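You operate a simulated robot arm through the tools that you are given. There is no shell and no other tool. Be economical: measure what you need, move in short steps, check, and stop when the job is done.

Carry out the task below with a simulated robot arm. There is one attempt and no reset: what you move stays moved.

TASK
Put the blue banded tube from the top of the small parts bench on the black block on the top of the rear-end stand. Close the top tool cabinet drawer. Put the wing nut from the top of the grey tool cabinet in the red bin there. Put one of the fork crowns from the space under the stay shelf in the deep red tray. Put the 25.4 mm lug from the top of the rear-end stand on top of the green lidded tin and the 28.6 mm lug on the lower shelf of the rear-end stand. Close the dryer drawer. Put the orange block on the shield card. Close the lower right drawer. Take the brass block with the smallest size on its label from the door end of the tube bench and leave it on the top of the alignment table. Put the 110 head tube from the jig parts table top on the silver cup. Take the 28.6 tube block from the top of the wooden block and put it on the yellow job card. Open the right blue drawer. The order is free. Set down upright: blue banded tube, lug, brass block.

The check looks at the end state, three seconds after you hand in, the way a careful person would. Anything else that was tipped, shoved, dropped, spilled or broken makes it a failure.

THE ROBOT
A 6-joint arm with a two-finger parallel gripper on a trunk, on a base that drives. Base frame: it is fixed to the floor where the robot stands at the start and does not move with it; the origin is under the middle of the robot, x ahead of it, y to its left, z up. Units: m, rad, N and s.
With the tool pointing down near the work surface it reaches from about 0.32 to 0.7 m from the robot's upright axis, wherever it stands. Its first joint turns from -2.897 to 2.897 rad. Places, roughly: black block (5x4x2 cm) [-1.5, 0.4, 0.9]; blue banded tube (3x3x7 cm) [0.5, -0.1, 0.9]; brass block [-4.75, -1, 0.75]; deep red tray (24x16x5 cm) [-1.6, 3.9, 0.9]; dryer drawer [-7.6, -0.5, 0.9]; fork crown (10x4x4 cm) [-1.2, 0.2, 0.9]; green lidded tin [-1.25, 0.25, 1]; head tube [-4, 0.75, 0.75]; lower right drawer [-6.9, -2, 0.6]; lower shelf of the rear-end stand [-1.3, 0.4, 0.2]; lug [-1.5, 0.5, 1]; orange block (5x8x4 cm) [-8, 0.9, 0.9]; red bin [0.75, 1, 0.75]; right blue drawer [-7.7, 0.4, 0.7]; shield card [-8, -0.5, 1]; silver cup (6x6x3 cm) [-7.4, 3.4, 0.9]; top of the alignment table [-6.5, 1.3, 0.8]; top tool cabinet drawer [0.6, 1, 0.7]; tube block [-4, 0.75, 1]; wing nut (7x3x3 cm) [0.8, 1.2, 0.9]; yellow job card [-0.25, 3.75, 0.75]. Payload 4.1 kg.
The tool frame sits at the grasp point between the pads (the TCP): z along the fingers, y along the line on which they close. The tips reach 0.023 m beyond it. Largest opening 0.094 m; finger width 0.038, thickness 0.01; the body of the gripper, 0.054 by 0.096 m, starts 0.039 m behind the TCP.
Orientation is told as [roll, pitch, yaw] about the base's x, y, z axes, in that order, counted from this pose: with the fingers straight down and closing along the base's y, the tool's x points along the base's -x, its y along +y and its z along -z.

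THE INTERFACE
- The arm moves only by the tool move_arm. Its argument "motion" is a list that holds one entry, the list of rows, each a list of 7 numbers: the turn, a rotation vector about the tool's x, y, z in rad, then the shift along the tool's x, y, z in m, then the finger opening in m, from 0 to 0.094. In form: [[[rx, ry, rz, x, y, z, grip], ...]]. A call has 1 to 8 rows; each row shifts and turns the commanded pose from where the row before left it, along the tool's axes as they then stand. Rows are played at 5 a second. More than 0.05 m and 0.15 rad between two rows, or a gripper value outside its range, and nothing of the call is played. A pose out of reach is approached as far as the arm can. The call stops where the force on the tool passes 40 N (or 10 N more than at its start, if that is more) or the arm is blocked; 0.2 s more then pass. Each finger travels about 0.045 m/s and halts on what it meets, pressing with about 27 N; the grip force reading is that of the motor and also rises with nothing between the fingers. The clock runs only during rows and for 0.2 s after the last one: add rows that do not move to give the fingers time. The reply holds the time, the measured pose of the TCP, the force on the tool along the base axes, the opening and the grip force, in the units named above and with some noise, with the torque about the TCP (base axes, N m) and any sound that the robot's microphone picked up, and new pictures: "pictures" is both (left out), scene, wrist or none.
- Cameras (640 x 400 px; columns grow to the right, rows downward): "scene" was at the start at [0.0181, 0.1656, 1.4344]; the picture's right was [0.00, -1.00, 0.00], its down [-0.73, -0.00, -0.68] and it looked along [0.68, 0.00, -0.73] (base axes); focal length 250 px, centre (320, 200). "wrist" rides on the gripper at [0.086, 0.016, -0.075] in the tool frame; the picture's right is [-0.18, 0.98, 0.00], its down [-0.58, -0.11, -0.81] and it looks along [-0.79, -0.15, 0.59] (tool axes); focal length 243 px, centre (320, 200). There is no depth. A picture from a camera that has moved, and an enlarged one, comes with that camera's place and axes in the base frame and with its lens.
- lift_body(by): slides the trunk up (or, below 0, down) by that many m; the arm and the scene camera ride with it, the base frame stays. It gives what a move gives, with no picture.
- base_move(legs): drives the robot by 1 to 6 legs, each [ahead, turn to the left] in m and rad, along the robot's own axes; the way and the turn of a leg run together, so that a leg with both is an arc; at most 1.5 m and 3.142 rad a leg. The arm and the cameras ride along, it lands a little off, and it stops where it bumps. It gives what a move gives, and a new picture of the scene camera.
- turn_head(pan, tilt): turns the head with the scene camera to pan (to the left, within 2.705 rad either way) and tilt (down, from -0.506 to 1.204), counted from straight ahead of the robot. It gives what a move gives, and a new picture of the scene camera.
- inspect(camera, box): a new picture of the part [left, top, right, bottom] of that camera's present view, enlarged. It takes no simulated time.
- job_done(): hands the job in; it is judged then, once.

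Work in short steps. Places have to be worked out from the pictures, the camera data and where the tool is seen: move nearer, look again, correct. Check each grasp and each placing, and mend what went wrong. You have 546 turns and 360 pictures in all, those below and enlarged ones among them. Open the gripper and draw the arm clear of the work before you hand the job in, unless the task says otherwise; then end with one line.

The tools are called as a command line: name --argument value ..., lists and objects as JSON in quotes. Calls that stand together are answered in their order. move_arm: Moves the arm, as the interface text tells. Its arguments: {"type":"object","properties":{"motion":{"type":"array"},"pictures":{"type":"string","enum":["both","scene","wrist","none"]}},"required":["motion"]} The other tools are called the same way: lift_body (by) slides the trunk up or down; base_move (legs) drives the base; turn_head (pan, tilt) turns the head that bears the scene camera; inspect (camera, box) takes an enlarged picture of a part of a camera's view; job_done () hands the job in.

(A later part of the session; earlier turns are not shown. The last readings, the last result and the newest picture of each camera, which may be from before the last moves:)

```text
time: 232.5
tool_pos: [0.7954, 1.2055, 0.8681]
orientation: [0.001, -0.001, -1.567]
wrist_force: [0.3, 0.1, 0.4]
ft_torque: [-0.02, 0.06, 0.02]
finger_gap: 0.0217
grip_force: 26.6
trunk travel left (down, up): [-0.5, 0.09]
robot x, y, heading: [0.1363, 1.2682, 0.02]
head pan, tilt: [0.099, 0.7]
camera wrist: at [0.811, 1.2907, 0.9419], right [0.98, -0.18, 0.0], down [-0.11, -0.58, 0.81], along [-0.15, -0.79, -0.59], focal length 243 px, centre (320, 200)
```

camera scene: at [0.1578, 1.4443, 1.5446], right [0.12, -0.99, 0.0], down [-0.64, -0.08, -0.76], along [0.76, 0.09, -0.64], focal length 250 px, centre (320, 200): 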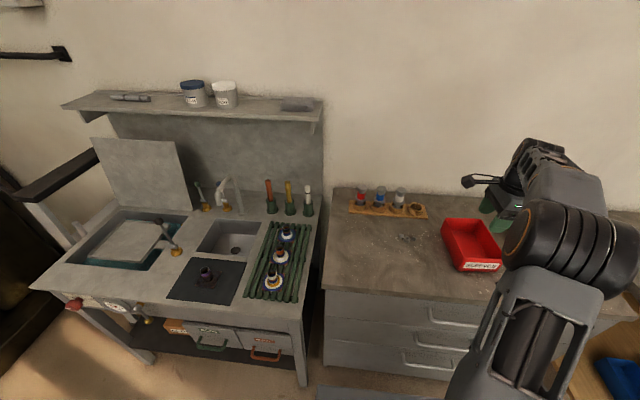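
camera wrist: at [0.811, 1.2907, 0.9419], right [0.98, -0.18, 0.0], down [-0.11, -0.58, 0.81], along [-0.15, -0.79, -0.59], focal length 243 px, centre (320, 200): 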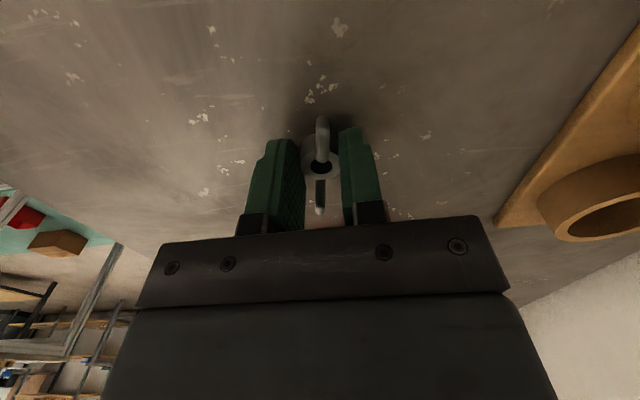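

Gripped at 21.7 mm. I'll lift and carry it over the red bin.

move_arm --motion '[[[0, 0, 0, 0, 0, -0.04, 0.01], [0, 0, 0, 0, 0, -0.045, 0.01], [0, 0, 0, 0, 0, -0.045, 0.01], [0, 0, 0, -0.045, -0.008, 0, 0.01], [0, 0, 0, -0.045, -0.008, 0, 0.01], [0, 0, 0, -0.045, -0.008, 0, 0.01], [0, 0, 0, -0.045, -0.008, 0, 0.01], [0, 0, 0, -0.02, -0.004, 0, 0.01]]]' --pictures "both"

```text
time: 234.3
tool_pos: [0.7554, 1.007, 0.9991]
orientation: [0.0, -0.001, -1.57]
wrist_force: [0.5, -0.4, -0.9]
ft_torque: [0.01, -0.06, 0.04]
finger_gap: 0.0216
grip_force: 27.0
trunk travel left (down, up): [-0.5, 0.09]
robot x, y, heading: [0.1379, 1.2665, 0.018]
head pan, tilt: [0.099, 0.7]
camera scene: at [0.1575, 1.444, 1.5446], right [0.12, -0.99, 0.0], down [-0.64, -0.07, -0.76], along [0.76, 0.09, -0.64], focal length 250 px, centre (320, 200)
camera wrist: at [0.7705, 1.0912, 1.0737], right [0.98, -0.18, 0.0], down [-0.11, -0.58, 0.81], along [-0.15, -0.79, -0.59], focal length 243 px, centre (320, 200)
```

scene: 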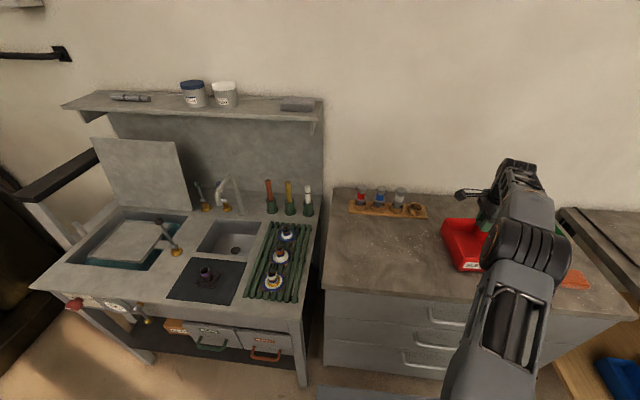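
wrist: 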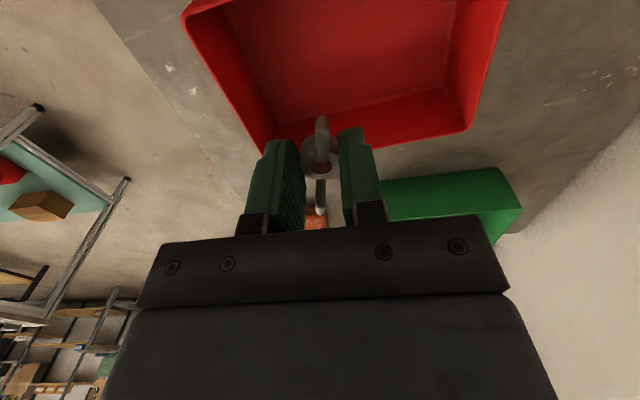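

The bin interior is centred near (0.78, 1.005). I'll lower into it and release.

move_arm --motion '[[[0, 0, 0, 0, 0.02, 0.02, 0.01], [0, 0, 0, 0, 0, 0.03, 0.01], [0, 0, 0, 0, 0, 0.035, 0.01], [0, 0, 0, 0, 0, 0.01, 0.01], [0, 0, 0, 0, 0, 0.0, 0.01]]]' --pictures "wrist"

```text
time: 235.5
tool_pos: [0.7768, 1.0072, 0.9033]
orientation: [0.002, -0.001, -1.57]
wrist_force: [0.6, 0.2, -0.5]
ft_torque: [0.02, 0.01, 0.03]
finger_gap: 0.0216
grip_force: 27.0
trunk travel left (down, up): [-0.5, 0.09]
robot x, y, heading: [0.1386, 1.2708, 0.018]
head pan, tilt: [0.099, 0.7]
camera wrist: at [0.7929, 1.0917, 0.9779], right [0.98, -0.18, 0.0], down [-0.11, -0.58, 0.81], along [-0.15, -0.79, -0.59], focal length 243 px, centre (320, 200)
```

wrist: 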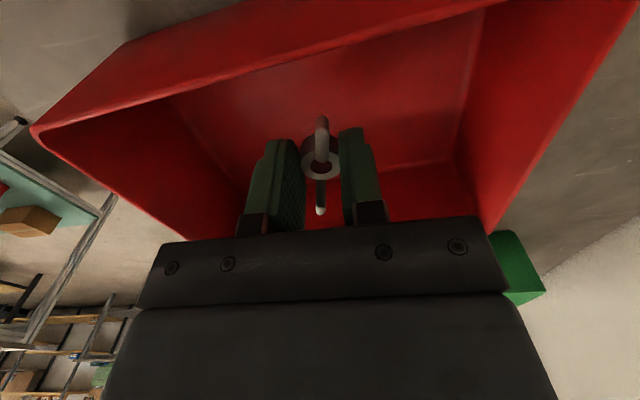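

The nut is inside the bin. Releasing and rising.

move_arm --motion '[[[0, 0, 0, 0, 0, 0, 0.03], [0, 0, 0, 0, 0, 0, 0.045], [0, 0, 0, 0, 0, 0, 0.045], [0, 0, 0, 0, 0, -0.04, 0.045], [0, 0, 0, 0, 0, -0.045, 0.045], [0, 0, 0, 0, 0, -0.045, 0.045], [0, 0, 0, 0, 0, -0.04, 0.045]]]' --pictures "wrist"

```text
time: 237.1
tool_pos: [0.7644, 1.0123, 1.0705]
orientation: [0.004, -0.001, -1.569]
wrist_force: [-0.2, -0.3, 0.2]
ft_torque: [-0.04, 0.01, -0.02]
finger_gap: 0.045
grip_force: 0.0
out of reach, approached as far as the arm can: row 7
trunk travel left (down, up): [-0.5, 0.09]
robot x, y, heading: [0.1392, 1.2705, 0.016]
head pan, tilt: [0.099, 0.7]
camera wrist: at [0.78, 1.0977, 1.1445], right [0.98, -0.18, 0.0], down [-0.11, -0.58, 0.81], along [-0.15, -0.79, -0.59], focal length 243 px, centre (320, 200)
```

wrist: 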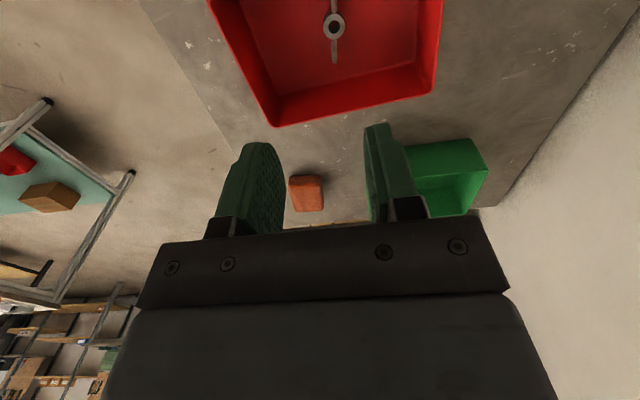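

The nut lies in the bin. I'll pull the arm back and drive round the south of the rear-end stand toward the jig parts table.

move_arm --motion '[[[0, 0, 0, 0.03, -0.035, 0, 0.05], [0, 0, 0, 0.03, -0.035, 0, 0.05], [0, 0, 0, 0.03, -0.035, 0, 0.05], [0, 0, 0, 0.03, -0.035, 0, 0.05], [0, 0, 0, 0, -0.045, 0, 0.05], [0, 0, 0, 0, -0.045, 0, 0.05]]]' --pictures "none"

base_move --legs '[[-0.36, 0], [0, -1.58], [1.5, 0], [0.3, 0], [0, -1.3]]'

turn_head --pan 0.0 --tilt 0.35

```text
time: 238.5
tool_pos: [0.5329, 1.1333, 1.0709]
orientation: [0.002, -0.002, -1.57]
wrist_force: [-0.4, 0.2, 0.3]
ft_torque: [-0.01, 0.01, 0.0]
finger_gap: 0.0498
grip_force: 0.0
trunk travel left (down, up): [-0.5, 0.09]
robot x, y, heading: [0.1385, 1.2722, 0.02]
head pan, tilt: [0.099, 0.7]
```

```text
time: 256.5
tool_pos: [-0.6621, -0.5021, 1.0701]
orientation: [0.0, -0.001, 1.834]
wrist_force: [-0.2, 0.6, -0.9]
ft_torque: [-0.01, 0.01, -0.01]
finger_gap: 0.0502
grip_force: 0.1
trunk travel left (down, up): [-0.5, 0.09]
robot x, y, heading: [-0.2423, -0.5308, -2.86]
head pan, tilt: [0.099, 0.7]
camera scene: at [-0.2197, -0.709, 1.5446], right [-0.37, 0.93, 0.0], down [0.6, 0.24, -0.76], along [-0.71, -0.28, -0.64], focal length 250 px, centre (320, 200)
```

scene: 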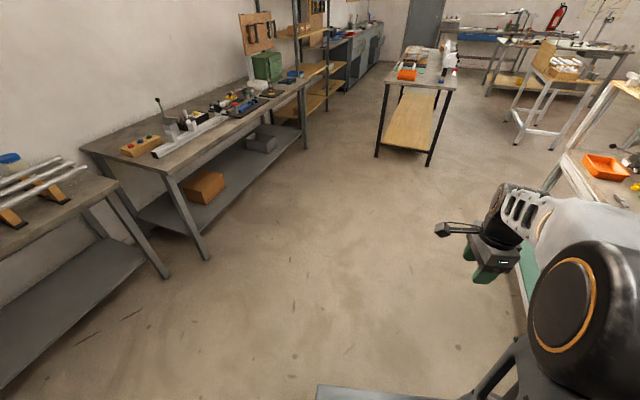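

```text
time: 257.3
tool_pos: [-0.6609, -0.5039, 1.0709]
orientation: [0.001, -0.001, 1.832]
wrist_force: [-0.3, -0.4, 0.3]
ft_torque: [-0.01, 0.02, 0.01]
finger_gap: 0.05
grip_force: 0.0
trunk travel left (down, up): [-0.5, 0.09]
robot x, y, heading: [-0.2422, -0.5331, -2.864]
head pan, tilt: [0.0, 0.351]
camera scene: at [-0.2303, -0.7034, 1.5759], right [-0.28, 0.96, 0.0], down [0.33, 0.09, -0.94], along [-0.9, -0.26, -0.34], focal length 250 px, centre (320, 200)
```

scene: 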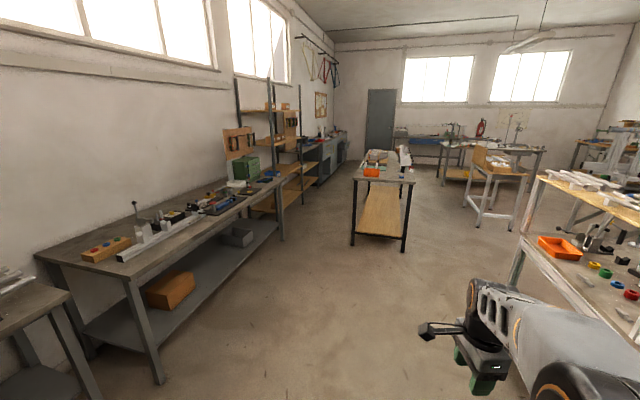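

The tube bench's near end is at x≈-2.95 and the jig parts table is at about (-4, 0.8). I'll drive to its east side.

base_move --legs '[[0, -0.31], [1.5, 0], [0.55, 0], [0, -0.84], [1.25, 0], [0, 0.87]]'

turn_head --pan 0.0 --tilt 0.55

```text
time: 278.8
tool_pos: [-3.5131, 0.5803, 1.071]
orientation: [0.002, -0.001, 1.613]
wrist_force: [-0.7, 0.1, -0.5]
ft_torque: [-0.03, -0.02, 0.0]
finger_gap: 0.0502
grip_force: 0.0
trunk travel left (down, up): [-0.5, 0.09]
robot x, y, heading: [-3.113, 0.4603, -3.076]
head pan, tilt: [0.0, 0.351]
camera scene: at [-3.1354, 0.2918, 1.576], right [-0.06, 1.0, 0.0], down [0.34, 0.02, -0.94], along [-0.94, -0.06, -0.34], focal length 250 px, centre (320, 200)
```

scene: 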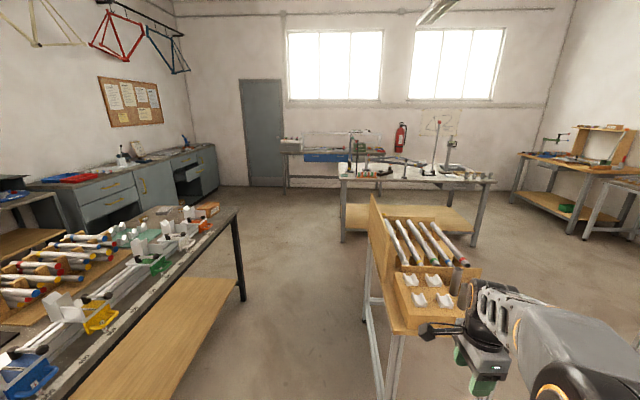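

```text
time: 279.5
tool_pos: [-3.5127, 0.5806, 1.071]
orientation: [0.002, -0.002, 1.616]
wrist_force: [-0.4, 0.0, 0.4]
ft_torque: [-0.02, -0.01, -0.01]
finger_gap: 0.0501
grip_force: 0.1
trunk travel left (down, up): [-0.5, 0.09]
robot x, y, heading: [-3.1147, 0.4609, -3.079]
head pan, tilt: [0.0, 0.55]
camera scene: at [-3.1321, 0.2921, 1.5578], right [-0.06, 1.0, 0.0], down [0.52, 0.03, -0.85], along [-0.85, -0.05, -0.52], focal length 250 px, centre (320, 200)
```

scene: 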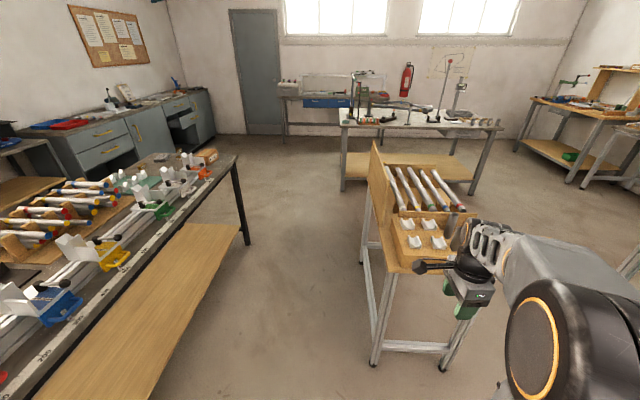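

inspect --camera "scene" --box '[350, 150, 500, 290]'

```text
2.86 times, centred on (425, 220) of scene
camera zoom: at [-3.1321, 0.2921, 1.5578], right [-0.06, 1.0, 0.0], down [0.52, 0.03, -0.85], along [-0.85, -0.05, -0.52], focal length 715 px, centre (20, 143)
```

zoom: 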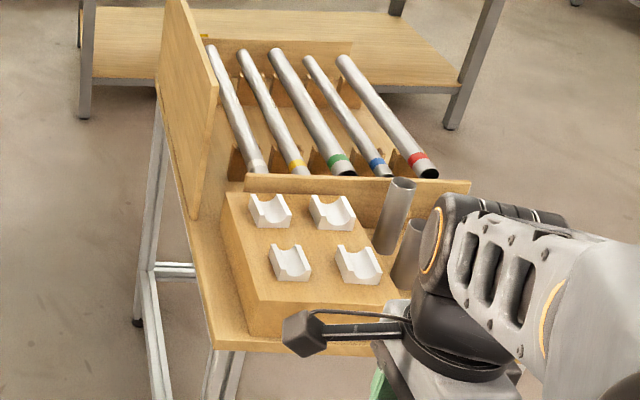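

Four tube blocks sit on the wooden block and standing tubes are to its right. I'll move the arm aside for a clear view.

move_arm --motion '[[[0, 0, 0, -0.045, 0.02, 0, 0.05], [0, 0, 0, -0.045, 0.02, 0, 0.05], [0, 0, 0, -0.045, 0.02, 0, 0.05], [0, 0, 0, -0.045, 0, 0, 0.05], [0, 0, 0, -0.045, 0, 0, 0.05], [0, 0, 0, -0.045, 0, 0, 0.05]]]' --pictures "none"

inspect --camera "scene" --box '[390, 180, 500, 270]'

```text
time: 280.9
tool_pos: [-3.5841, 0.8488, 1.0725]
orientation: [0.0, -0.002, 1.615]
wrist_force: [0.3, -1.2, -0.2]
ft_torque: [-0.02, -0.01, -0.01]
finger_gap: 0.05
grip_force: 0.1
trunk travel left (down, up): [-0.5, 0.09]
robot x, y, heading: [-3.1091, 0.458, -3.078]
head pan, tilt: [0.0, 0.55]
```

```text
4.44 times, centred on (445, 225) of scene
camera zoom: at [-3.1323, 0.2928, 1.5578], right [-0.06, 1.0, 0.0], down [0.52, 0.03, -0.85], along [-0.85, -0.05, -0.52], focal length 1112 px, centre (-236, 89)
```

zoom: 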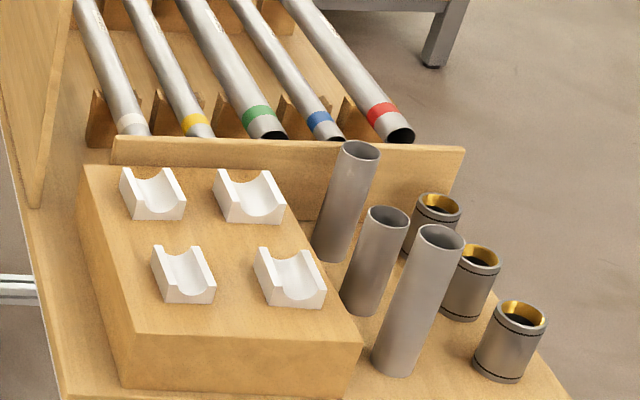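

No labels visible from this side. I'll zoom closer on both groups.

inspect --camera "scene" --box '[415, 210, 470, 255]'

inspect --camera "scene" --box '[458, 208, 518, 268]'

```text
8.89 times, centred on (442, 232) of scene
camera zoom: at [-3.1323, 0.2928, 1.5578], right [-0.06, 1.0, 0.0], down [0.52, 0.03, -0.85], along [-0.85, -0.05, -0.52], focal length 2224 px, centre (-769, -89)
```

zoom: 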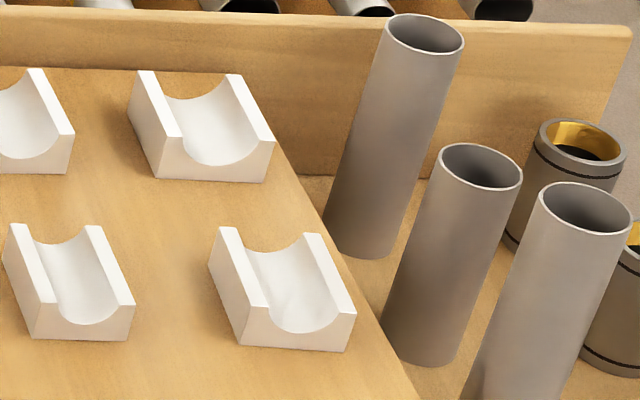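

```text
6.67 times, centred on (488, 238) of scene
camera zoom: at [-3.1323, 0.2928, 1.5578], right [-0.06, 1.0, 0.0], down [0.52, 0.03, -0.85], along [-0.85, -0.05, -0.52], focal length 1668 px, centre (-800, -53)
```

zoom: 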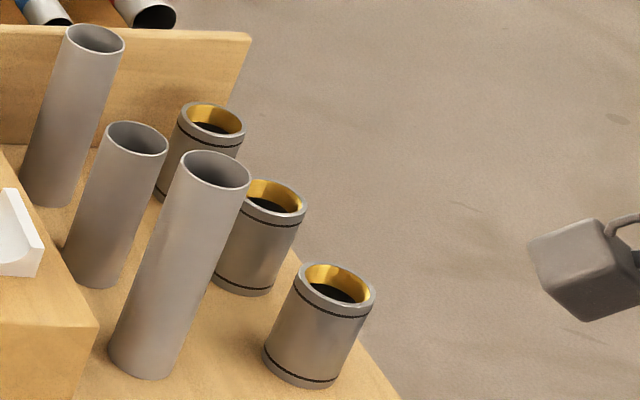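

Labels must face another side. I'll check what is free on the +y side.

turn_head --pan -1.1 --tilt 0.45

```text
time: 282.3
tool_pos: [-3.5839, 0.8484, 1.0715]
orientation: [0.002, -0.001, 1.614]
wrist_force: [0.0, 1.2, 0.2]
ft_torque: [-0.02, -0.02, -0.04]
finger_gap: 0.05
grip_force: 0.0
trunk travel left (down, up): [-0.5, 0.09]
robot x, y, heading: [-3.1116, 0.4623, -3.084]
head pan, tilt: [-1.1, 0.45]
camera scene: at [-3.0891, 0.3768, 1.5668], right [0.86, 0.51, 0.0], down [0.22, -0.38, -0.9], along [-0.46, 0.78, -0.44], focal length 250 px, centre (320, 200)
```

scene: 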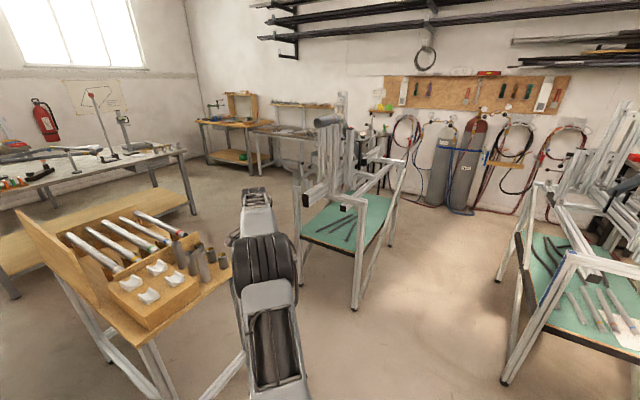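

The frame stand leaves a narrow gap there, so I'll use the wrist camera. First I'll drive closer and look at the items' south faces.

base_move --legs '[[0.36, 0]]'

move_arm --motion '[[[0, 0, 0, 0.045, 0, 0, 0.05], [0, 0, 0, 0.045, 0, 0, 0.05], [0, 0, 0, 0.045, 0, 0, 0.05], [0, 0, 0, 0.045, 0, 0, 0.05], [0, 0, 0, 0.045, 0, 0, 0.05]]]' --pictures "wrist"

```text
time: 284.6
tool_pos: [-3.9435, 0.8266, 1.0734]
orientation: [0.004, -0.002, 1.613]
wrist_force: [0.2, 0.6, -0.4]
ft_torque: [-0.02, -0.01, 0.0]
finger_gap: 0.0502
grip_force: 0.1
trunk travel left (down, up): [-0.5, 0.09]
robot x, y, heading: [-3.4719, 0.4396, -3.08]
head pan, tilt: [-1.1, 0.45]
camera scene: at [-3.4494, 0.3553, 1.5668], right [0.86, 0.51, 0.0], down [0.22, -0.38, -0.9], along [-0.46, 0.78, -0.44], focal length 250 px, centre (320, 200)
```

scene: 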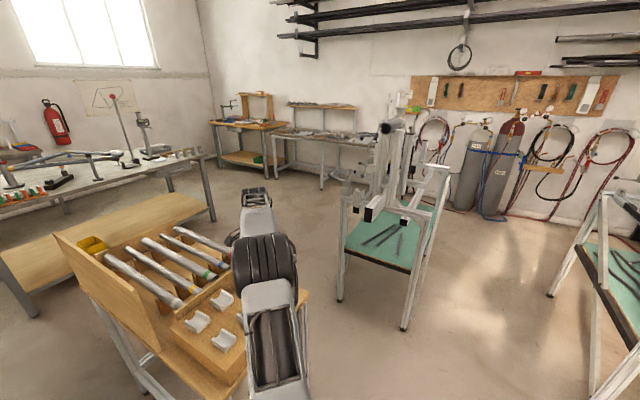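

```text
time: 285.8
tool_pos: [-3.9338, 0.604, 1.0709]
orientation: [0.002, -0.003, 1.613]
wrist_force: [0.0, 0.4, -0.4]
ft_torque: [0.0, -0.02, -0.01]
finger_gap: 0.0499
grip_force: 0.0
trunk travel left (down, up): [-0.5, 0.09]
robot x, y, heading: [-3.4708, 0.4369, -3.083]
head pan, tilt: [-1.1, 0.45]
camera wrist: at [-3.9464, 0.5154, 1.1456], right [-0.99, 0.14, 0.0], down [0.09, 0.58, 0.81], along [0.11, 0.8, -0.59], focal length 243 px, centre (320, 200)
```

wrist: 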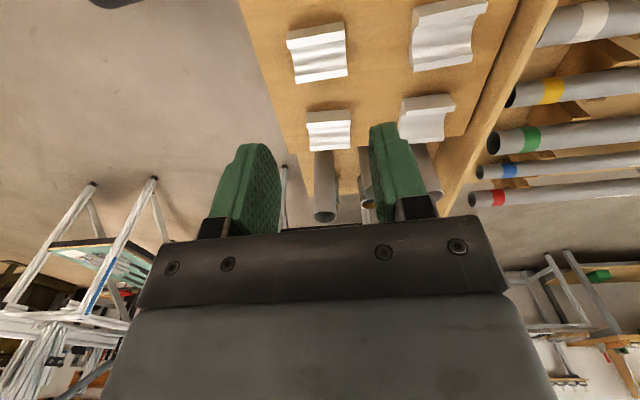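

No labels on the south faces. I'll move the tool to the north side and turn it half round so the camera looks south.

move_arm --motion '[[[0, 0, 0, -0.045, -0.012, 0, 0.05], [0, 0, 0, -0.045, -0.012, 0, 0.05], [0, 0, 0, -0.045, -0.012, 0, 0.05], [0, 0, 0, -0.045, -0.012, 0, 0.05], [0, 0, 0, -0.045, -0.012, 0, 0.05], [0, 0, 0, -0.045, 0, 0, 0.05], [0, 0, 0, -0.045, 0, 0, 0.05]]]' --pictures "none"

move_arm --motion '[[[0, 0, -0.15, 0, 0, 0, 0.05], [0, 0, -0.15, 0, 0, 0, 0.05], [0, 0, -0.15, 0, 0, 0, 0.05], [0, 0, -0.15, 0, 0, 0, 0.05], [0, 0, -0.15, 0, 0, 0, 0.05], [0, 0, -0.15, 0, 0, 0, 0.05], [0, 0, -0.15, 0, 0, 0, 0.05], [0, 0, -0.15, 0, 0, 0, 0.05]]]' --pictures "none"

move_arm --motion '[[[0, 0, -0.15, 0, 0, 0, 0.05], [0, 0, -0.15, 0, 0, 0, 0.05], [0, 0, -0.15, 0, 0, 0, 0.05], [0, 0, -0.15, 0, 0, 0, 0.05], [0, 0, -0.15, 0, 0, 0, 0.05], [0, 0, -0.15, 0, 0, 0, 0.05], [0, 0, -0.15, 0, 0, 0, 0.05], [0, 0, -0.15, 0, 0, 0, 0.05]]]' --pictures "none"

move_arm --motion '[[[0, 0, -0.15, 0, 0, 0, 0.05], [0, 0, -0.15, 0, 0, 0, 0.05], [0, 0, -0.15, 0, 0, 0, 0.05], [0, 0, -0.15, 0, 0, 0, 0.05], [0, 0, -0.15, 0, 0, 0, 0.05]]]' --pictures "wrist"

```text
time: 287.4
tool_pos: [-3.8872, 0.9207, 1.0707]
orientation: [0.0, 0.0, 1.613]
wrist_force: [-0.8, 0.1, 0.2]
ft_torque: [-0.02, 0.01, -0.03]
finger_gap: 0.0501
grip_force: 0.1
trunk travel left (down, up): [-0.5, 0.09]
robot x, y, heading: [-3.4683, 0.4385, -3.085]
head pan, tilt: [-1.1, 0.45]
```

```text
time: 289.2
tool_pos: [-3.8876, 0.9189, 1.0727]
orientation: [-0.002, -0.002, 2.815]
wrist_force: [-0.2, -0.2, -0.3]
ft_torque: [0.02, 0.05, 0.03]
finger_gap: 0.0502
grip_force: 0.0
trunk travel left (down, up): [-0.5, 0.09]
robot x, y, heading: [-3.4725, 0.4377, -3.083]
head pan, tilt: [-1.1, 0.45]
```

```text
time: 291.0
tool_pos: [-3.8881, 0.9198, 1.0721]
orientation: [-0.001, -0.001, -2.27]
wrist_force: [0.8, 0.1, 0.7]
ft_torque: [-0.01, 0.03, 0.01]
finger_gap: 0.0502
grip_force: 0.0
trunk travel left (down, up): [-0.5, 0.09]
robot x, y, heading: [-3.47, 0.437, -3.082]
head pan, tilt: [-1.1, 0.45]
```

```text
time: 292.2
tool_pos: [-3.8858, 0.92, 1.0736]
orientation: [-0.002, 0.001, -1.519]
wrist_force: [0.8, 0.9, 0.2]
ft_torque: [-0.01, -0.03, 0.02]
finger_gap: 0.0503
grip_force: 0.1
trunk travel left (down, up): [-0.5, 0.09]
robot x, y, heading: [-3.4693, 0.4378, -3.082]
head pan, tilt: [-1.1, 0.45]
camera wrist: at [-3.8747, 1.0052, 1.1478], right [0.99, -0.13, 0.0], down [-0.08, -0.59, 0.81], along [-0.11, -0.8, -0.59], focal length 243 px, centre (320, 200)
```

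wrist: 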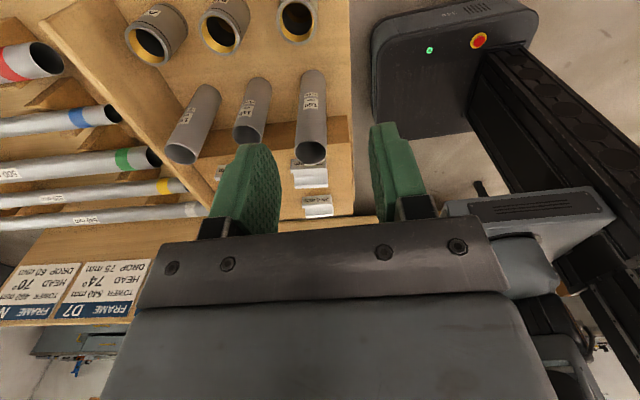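

The labels face north. I'll zoom on the tubes and blocks.

inspect --camera "wrist" --box '[160, 60, 340, 170]'

inspect --camera "wrist" --box '[200, 150, 350, 220]'

```text
3.56 times, centred on (250, 115) of wrist
camera zoom: at [-3.8747, 1.0052, 1.1478], right [0.99, -0.13, 0.0], down [-0.08, -0.59, 0.81], along [-0.11, -0.8, -0.59], focal length 863 px, centre (569, 502)
```

zoom: 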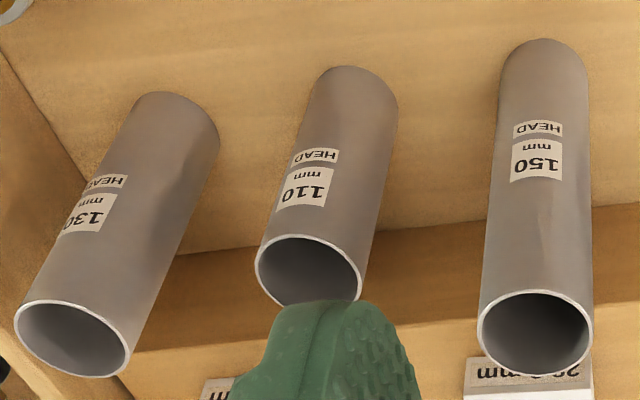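

```text
4.27 times, centred on (275, 185) of wrist
camera zoom: at [-3.8747, 1.0052, 1.1478], right [0.99, -0.13, 0.0], down [-0.08, -0.59, 0.81], along [-0.11, -0.8, -0.59], focal length 1035 px, centre (512, 264)
```

zoom: 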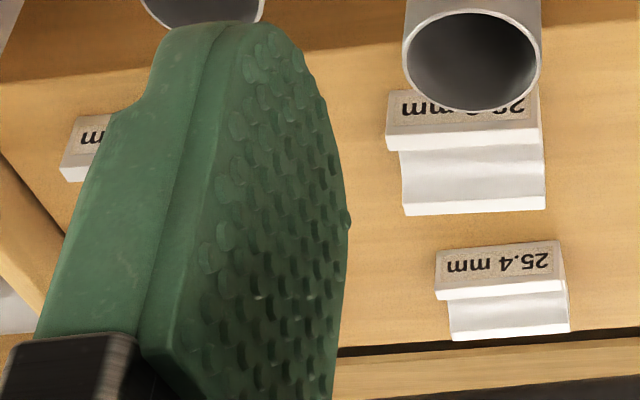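

110 is the middle tube. I need the other block labels, so I'll shift the camera over.

move_arm --motion '[[[0, 0, 0, -0.03, -0.03, 0, 0.05], [0, 0, 0, -0.03, -0.03, 0, 0.05], [0, 0, 0, -0.02, -0.02, 0, 0.05], [0, 0, 0, 0, 0, 0, 0.05]]]' --pictures "wrist"

inspect --camera "wrist" --box '[150, 60, 400, 220]'

```text
time: 293.2
tool_pos: [-3.9624, 0.8354, 1.0728]
orientation: [-0.002, 0.001, -1.52]
wrist_force: [-0.8, -0.2, -0.1]
ft_torque: [0.0, 0.02, 0.01]
finger_gap: 0.0499
grip_force: 0.1
trunk travel left (down, up): [-0.5, 0.09]
robot x, y, heading: [-3.4691, 0.4344, -3.075]
head pan, tilt: [-1.1, 0.45]
camera wrist: at [-3.9494, 0.922, 1.1475], right [0.99, -0.14, 0.0], down [-0.08, -0.59, 0.81], along [-0.11, -0.8, -0.59], focal length 243 px, centre (320, 200)
```

wrist: 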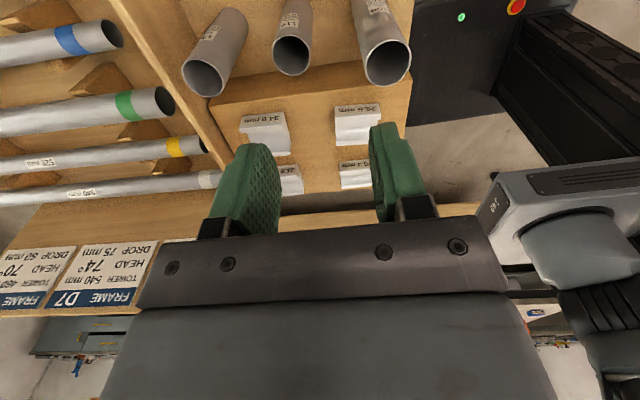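

```text
2.50 times, centred on (275, 140) of wrist
camera zoom: at [-3.9494, 0.922, 1.1475], right [0.99, -0.14, 0.0], down [-0.08, -0.59, 0.81], along [-0.11, -0.8, -0.59], focal length 606 px, centre (432, 350)
```

zoom: 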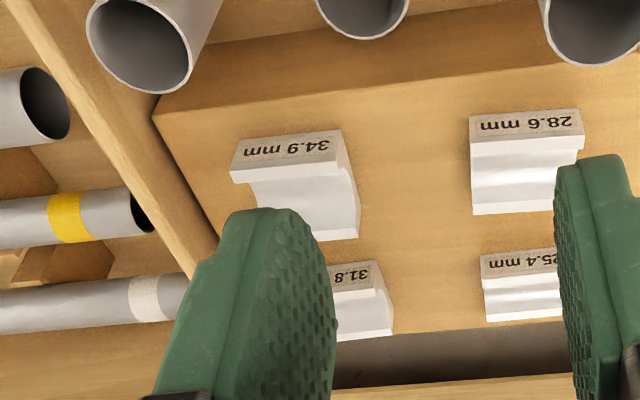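

The 28.6 block is the north-east one, triangulated at (-3.928, 0.724, 0.888). I'll move above it with the fingers closing along x.

move_arm --motion '[[[0, 0, 0, -0.04, 0.01, 0, 0.085], [0, 0, 0, -0.04, 0.01, 0, 0.085], [0, 0, 0, -0.0325, 0.008, 0, 0.085], [0, 0, 0, 0, 0, 0.04, 0.085], [0, 0, 0, 0, 0, 0.035, 0.085], [0, 0, 0, 0, 0, 0, 0.085]]]' --pictures "wrist"

turn_head --pan -0.5 --tilt 0.85

```text
time: 294.6
tool_pos: [-3.9263, 0.7231, 0.9971]
orientation: [0.0, 0.002, -1.522]
wrist_force: [-1.1, 0.0, 0.4]
ft_torque: [0.01, -0.02, 0.05]
finger_gap: 0.085
grip_force: 0.0
trunk travel left (down, up): [-0.5, 0.09]
robot x, y, heading: [-3.4718, 0.4406, -3.081]
head pan, tilt: [-1.1, 0.45]
camera wrist: at [-3.9148, 0.809, 1.0717], right [0.99, -0.14, 0.0], down [-0.08, -0.59, 0.81], along [-0.11, -0.8, -0.59], focal length 243 px, centre (320, 200)
```

wrist: 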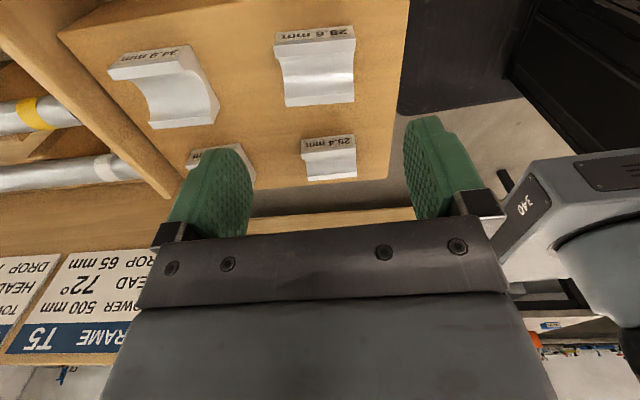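

```text
time: 295.6
tool_pos: [-3.9278, 0.7226, 0.998]
orientation: [-0.003, 0.003, -1.522]
wrist_force: [1.4, -0.6, 0.2]
ft_torque: [0.04, -0.01, -0.01]
finger_gap: 0.0851
grip_force: 0.0
trunk travel left (down, up): [-0.5, 0.09]
robot x, y, heading: [-3.4709, 0.4389, -3.082]
head pan, tilt: [-0.499, 0.85]
camera scene: at [-3.4733, 0.3093, 1.5324], right [0.43, 0.9, 0.0], down [0.68, -0.32, -0.66], along [-0.6, 0.28, -0.75], focal length 250 px, centre (320, 200)
```

scene: 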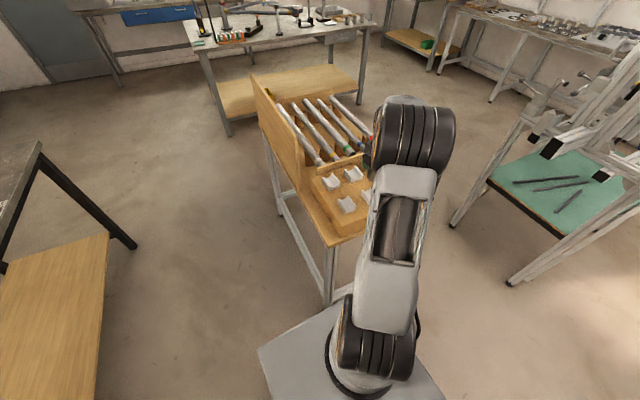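

The block is centred under the tool. I'll descend to just above and look again.

move_arm --motion '[[[0, 0, 0, 0, -0.003, 0.04, 0.085], [0, 0, 0, 0, 0, 0.03, 0.085], [0, 0, 0, 0, 0, 0, 0.085]]]' --pictures "wrist"

```text
time: 296.4
tool_pos: [-3.933, 0.7232, 0.9287]
orientation: [-0.001, 0.001, -1.522]
wrist_force: [-0.7, -0.3, -0.1]
ft_torque: [0.01, -0.04, -0.01]
finger_gap: 0.0849
grip_force: 0.1
trunk travel left (down, up): [-0.5, 0.09]
robot x, y, heading: [-3.4721, 0.4369, -3.081]
head pan, tilt: [-0.499, 0.85]
camera wrist: at [-3.92, 0.8093, 1.0031], right [0.99, -0.14, 0.0], down [-0.08, -0.59, 0.81], along [-0.11, -0.8, -0.59], focal length 243 px, centre (320, 200)
```

wrist: 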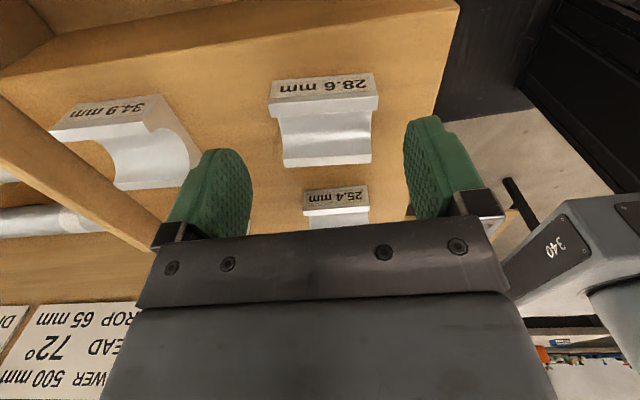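

The block top is near z 0.90 with the wood surface near 0.875. I'll lower carefully and close.

move_arm --motion '[[[0, 0, 0, 0, 0, 0.018, 0.085], [0, 0, 0, 0, 0, 0.006, 0.085], [0, 0, 0, 0, 0, 0, 0.085]]]' --pictures "wrist"

```text
time: 297.2
tool_pos: [-3.9311, 0.7233, 0.9031]
orientation: [0.001, 0.001, -1.523]
wrist_force: [0.5, 0.0, 0.4]
ft_torque: [0.02, 0.01, 0.0]
finger_gap: 0.0852
grip_force: 0.0
trunk travel left (down, up): [-0.5, 0.09]
robot x, y, heading: [-3.4736, 0.442, -3.086]
head pan, tilt: [-0.499, 0.85]
camera wrist: at [-3.9193, 0.809, 0.9776], right [0.99, -0.14, 0.0], down [-0.08, -0.59, 0.81], along [-0.11, -0.8, -0.59], focal length 243 px, centre (320, 200)
```

wrist: 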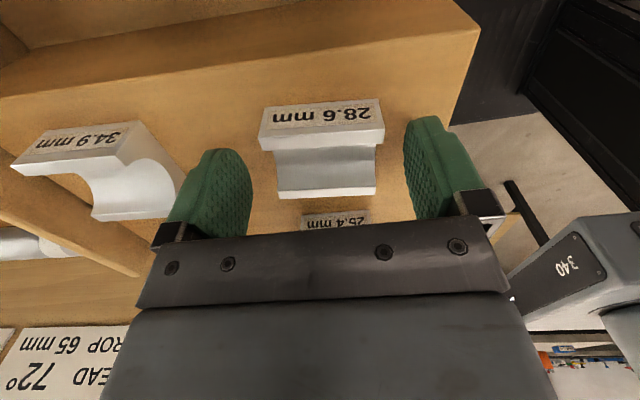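

move_arm --motion '[[[0, 0, 0, 0, 0, 0.006, 0.085], [0, 0, 0, 0, 0, 0.004, 0.085], [0, 0, 0, 0, 0, 0, 0.085]]]' --pictures "none"

```text
time: 298.0
tool_pos: [-3.9328, 0.7259, 0.8934]
orientation: [-0.001, 0.002, -1.522]
wrist_force: [-1.2, -0.7, -0.2]
ft_torque: [-0.03, -0.06, -0.03]
finger_gap: 0.0849
grip_force: 0.1
trunk travel left (down, up): [-0.5, 0.09]
robot x, y, heading: [-3.4667, 0.4379, -3.08]
head pan, tilt: [-0.499, 0.85]
```

Still free. I'll close here.

move_arm --motion '[[[0, 0, 0, 0, 0, 0.003, 0.07], [0, 0, 0, 0, 0, 0, 0.05], [0, 0, 0, 0, 0, 0, 0.03], [0, 0, 0, 0, 0, 0, 0.03], [0, 0, 0, 0, 0, 0, 0.03]]]' --pictures "wrist"

```text
time: 299.2
tool_pos: [-3.9318, 0.7251, 0.8933]
orientation: [-0.004, 0.003, -1.52]
wrist_force: [18.8, 9.6, 33.4]
ft_torque: [-0.38, -1.54, 0.67]
finger_gap: 0.0551
grip_force: 26.8
trunk travel left (down, up): [-0.5, 0.09]
robot x, y, heading: [-3.4697, 0.4412, -3.09]
head pan, tilt: [-0.499, 0.85]
camera wrist: at [-3.9179, 0.8104, 0.9681], right [0.99, -0.13, -0.01], down [-0.08, -0.59, 0.8], along [-0.11, -0.8, -0.59], focal length 243 px, centre (320, 200)
```

wrist: 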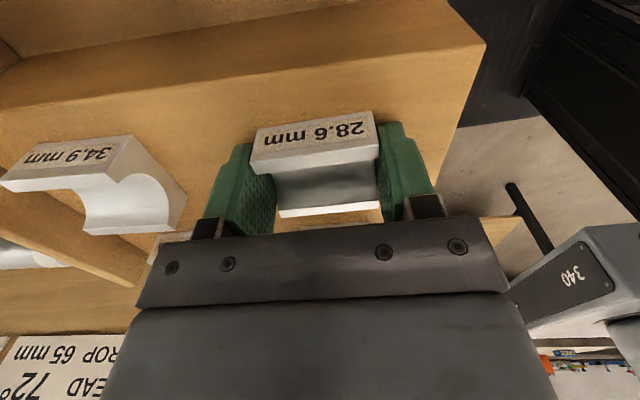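

Gripped at 55 mm; the tips pressed the wood, so I'll lift straight away.

move_arm --motion '[[[0, 0, 0, 0, 0, -0.01, 0.03], [0, 0, 0, 0, 0, -0.04, 0.03], [0, 0, 0, 0, 0, -0.045, 0.03], [0, 0, 0, 0, 0, -0.045, 0.03], [0, 0, 0, 0, 0, -0.045, 0.03]]]' --pictures "wrist"

```text
time: 300.4
tool_pos: [-3.9329, 0.7216, 1.0803]
orientation: [-0.004, 0.001, -1.524]
wrist_force: [-0.6, -0.3, -1.0]
ft_torque: [-0.02, -0.01, -0.02]
finger_gap: 0.0549
grip_force: 27.1
trunk travel left (down, up): [-0.5, 0.09]
robot x, y, heading: [-3.4737, 0.4435, -3.085]
head pan, tilt: [-0.499, 0.85]
camera wrist: at [-3.9206, 0.808, 1.1542], right [0.99, -0.14, 0.0], down [-0.08, -0.59, 0.81], along [-0.11, -0.8, -0.59], focal length 243 px, centre (320, 200)
```

wrist: 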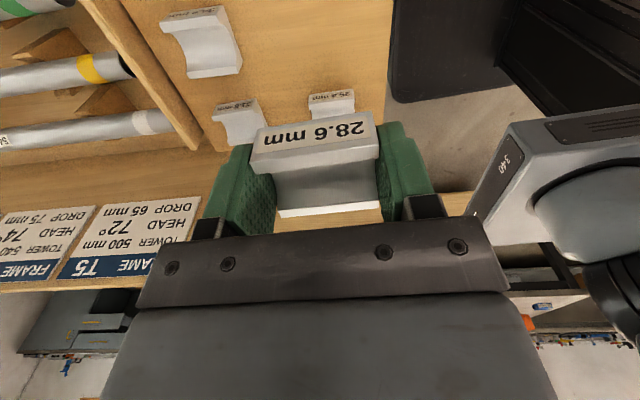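

Held. I'll carry it round to the wall bench with the yellow job card; first I retract and take the southern route back.

move_arm --motion '[[[0, 0, 0, -0.03, 0.03, 0, 0.03], [0, 0, 0, -0.03, 0.03, 0, 0.03], [0, 0, 0, -0.03, 0.0, 0, 0.03]]]' --pictures "none"

base_move --legs '[[-0.4, 0], [0, 2.21], [1.2, 0], [0, 0.86], [1.5, 0], [0.55, 0]]'

base_move --legs '[[0, 1.57], [1.5, 0], [1.5, 0]]'

```text
time: 301.2
tool_pos: [-3.8692, 0.6382, 1.0744]
orientation: [-0.001, 0.004, -1.523]
wrist_force: [0.3, -0.3, -2.2]
ft_torque: [0.01, 0.01, -0.01]
finger_gap: 0.0549
grip_force: 27.0
trunk travel left (down, up): [-0.5, 0.09]
robot x, y, heading: [-3.466, 0.4419, -3.085]
head pan, tilt: [-0.499, 0.85]
```

```text
time: 326.9
tool_pos: [0.2129, -0.5471, 1.0758]
orientation: [-0.002, 0.0, 1.626]
wrist_force: [0.3, -0.5, -0.7]
ft_torque: [0.01, 0.0, -0.01]
finger_gap: 0.0544
grip_force: 27.1
trunk travel left (down, up): [-0.5, 0.09]
robot x, y, heading: [-0.1913, -0.3541, 0.067]
head pan, tilt: [-0.499, 0.85]
camera scene: at [-0.1884, -0.2238, 1.5323], right [-0.42, -0.91, 0.0], down [-0.68, 0.32, -0.66], along [0.6, -0.28, -0.75], focal length 250 px, centre (320, 200)
```

scene: 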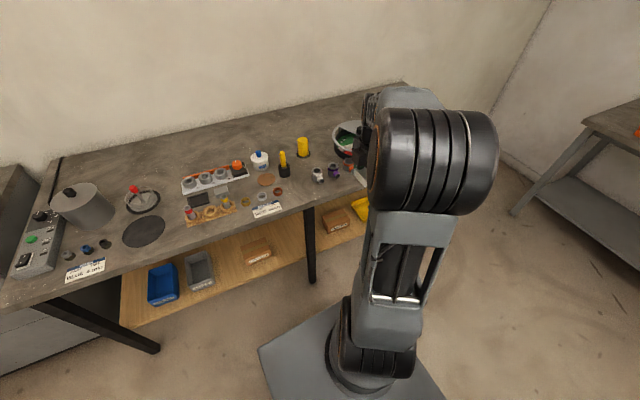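

```text
time: 345.4
tool_pos: [-0.2263, 3.0573, 1.0767]
orientation: [-0.004, 0.003, -3.081]
wrist_force: [-0.6, 0.2, -1.5]
ft_torque: [0.0, -0.01, -0.01]
finger_gap: 0.0549
grip_force: 26.8
trunk travel left (down, up): [-0.5, 0.09]
robot x, y, heading: [-0.4216, 2.6532, 1.642]
head pan, tilt: [-0.499, 0.85]
camera scene: at [-0.5524, 2.6549, 1.5323], right [0.91, -0.42, 0.0], down [-0.31, -0.68, -0.66], along [0.27, 0.6, -0.75], focal length 250 px, centre (320, 200)
```

scene: 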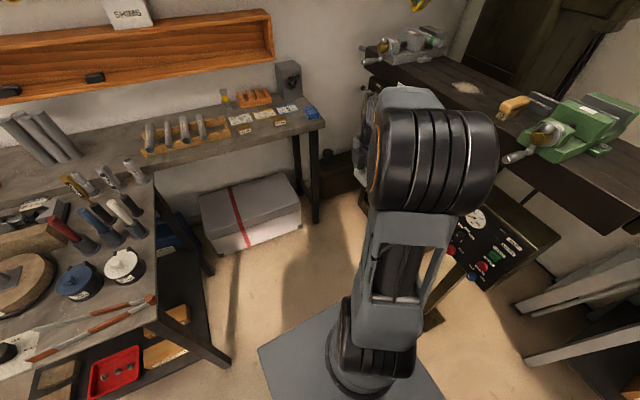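

I can see cards on the wall bench. Zooming in.

inspect --camera "scene" --box '[210, 80, 330, 155]'

```text
5.33 times, centred on (270, 118) of scene
camera zoom: at [-0.5524, 2.6549, 1.5323], right [0.91, -0.42, 0.0], down [-0.31, -0.68, -0.66], along [0.27, 0.6, -0.75], focal length 1335 px, centre (587, 640)
```

zoom: 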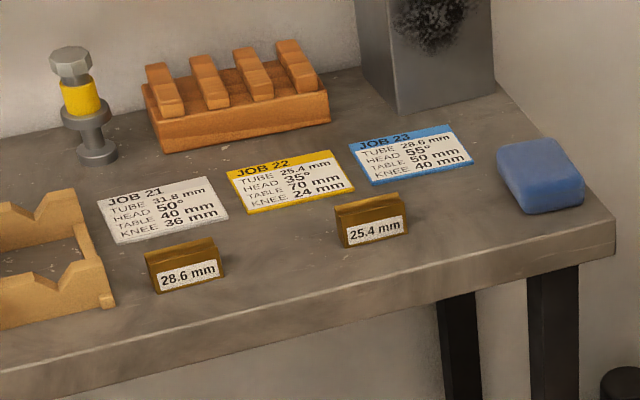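

The yellow card is JOB 22 at about (-0.33, 3.83). I'll drive closer to the bench.

base_move --legs '[[0.53, 0]]'

inspect --camera "scene" --box '[180, 80, 420, 230]'

```text
time: 348.4
tool_pos: [-0.2605, 3.578, 1.0759]
orientation: [-0.004, 0.003, -3.087]
wrist_force: [0.4, 0.3, -1.1]
ft_torque: [-0.01, -0.02, -0.01]
finger_gap: 0.0547
grip_force: 27.1
trunk travel left (down, up): [-0.5, 0.09]
robot x, y, heading: [-0.4557, 3.1796, 1.639]
head pan, tilt: [-0.499, 0.85]
camera scene: at [-0.5875, 3.1767, 1.5323], right [0.91, -0.42, 0.0], down [-0.32, -0.68, -0.66], along [0.28, 0.6, -0.75], focal length 250 px, centre (320, 200)
```

scene: 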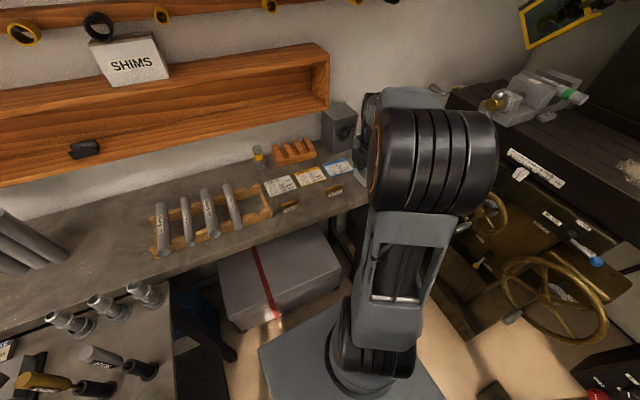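

```text
2.67 times, centred on (300, 155) of scene
camera zoom: at [-0.5875, 3.1767, 1.5323], right [0.91, -0.42, 0.0], down [-0.32, -0.68, -0.66], along [0.28, 0.6, -0.75], focal length 667 px, centre (373, 320)
```

zoom: 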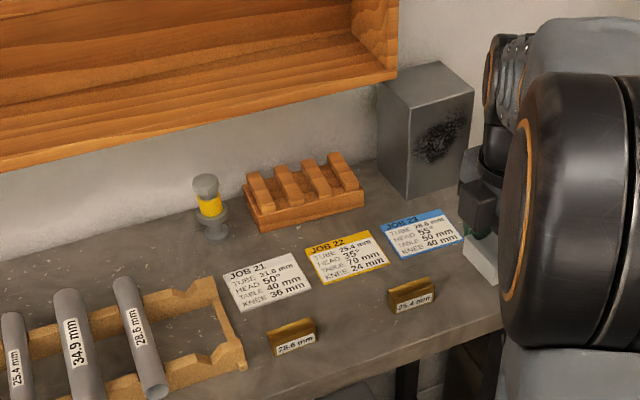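

The card is at (-0.322, 3.835, 0.865), and a wooden wall shelf overhangs to y≈3.86 at z≈1.13. I'll approach low with the tool leaned back a bit. First: position in front and tilt.

move_arm --motion '[[[0, 0, 0, -0.02, -0.03, 0, 0.03], [0, 0, 0, -0.02, -0.03, 0, 0.03], [0, 0, 0, -0.014, -0.03, 0, 0.03], [0, 0, 0, 0, -0.03, 0, 0.03], [0.11, 0, 0, 0, 0, 0, 0.03], [0.11, 0, 0, 0, 0, 0, 0.03]]]' --pictures "none"

move_arm --motion '[[[0, 0, 0, 0, -0.0, 0.04, 0.03], [0, 0, 0, 0, 0, 0.04, 0.03], [0, 0, 0, 0, 0, 0.04, 0.03], [0, 0, 0, 0, 0, 0, 0.03]]]' --pictures "both"

```text
time: 349.8
tool_pos: [-0.3203, 3.6959, 1.0748]
orientation: [-0.222, 0.002, -3.087]
wrist_force: [-0.6, 0.2, -2.0]
ft_torque: [0.04, 0.0, 0.01]
finger_gap: 0.055
grip_force: 26.7
trunk travel left (down, up): [-0.5, 0.09]
robot x, y, heading: [-0.4595, 3.1797, 1.642]
head pan, tilt: [-0.499, 0.85]
```

```text
time: 350.8
tool_pos: [-0.3221, 3.7247, 0.96]
orientation: [-0.222, 0.001, -3.088]
wrist_force: [0.2, -0.9, -0.8]
ft_torque: [-0.07, -0.03, 0.0]
finger_gap: 0.0546
grip_force: 26.7
trunk travel left (down, up): [-0.5, 0.09]
robot x, y, heading: [-0.4565, 3.1795, 1.635]
head pan, tilt: [-0.499, 0.85]
camera scene: at [-0.5875, 3.1768, 1.5323], right [0.91, -0.42, 0.0], down [-0.32, -0.68, -0.66], along [0.28, 0.6, -0.75], focal length 250 px, centre (320, 200)
camera wrist: at [-0.2343, 3.6959, 1.0293], right [-0.13, -0.97, -0.22], down [-0.58, -0.1, 0.81], along [-0.81, 0.23, -0.55], focal length 243 px, centre (320, 200)
```

scene: 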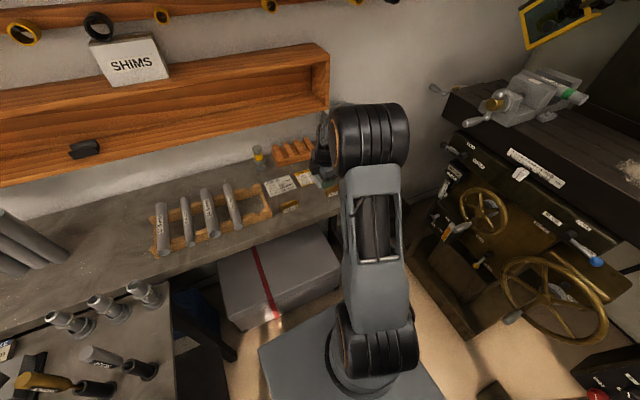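
wrist: 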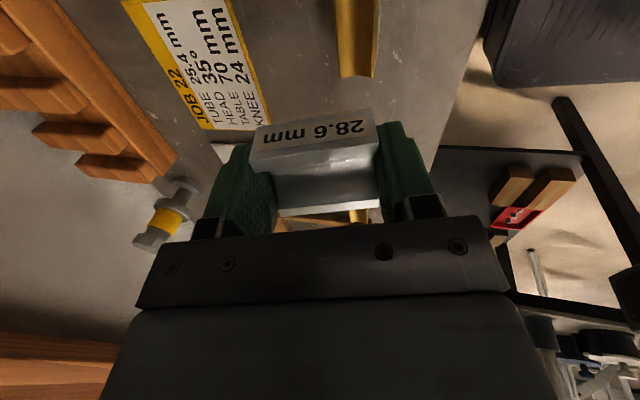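

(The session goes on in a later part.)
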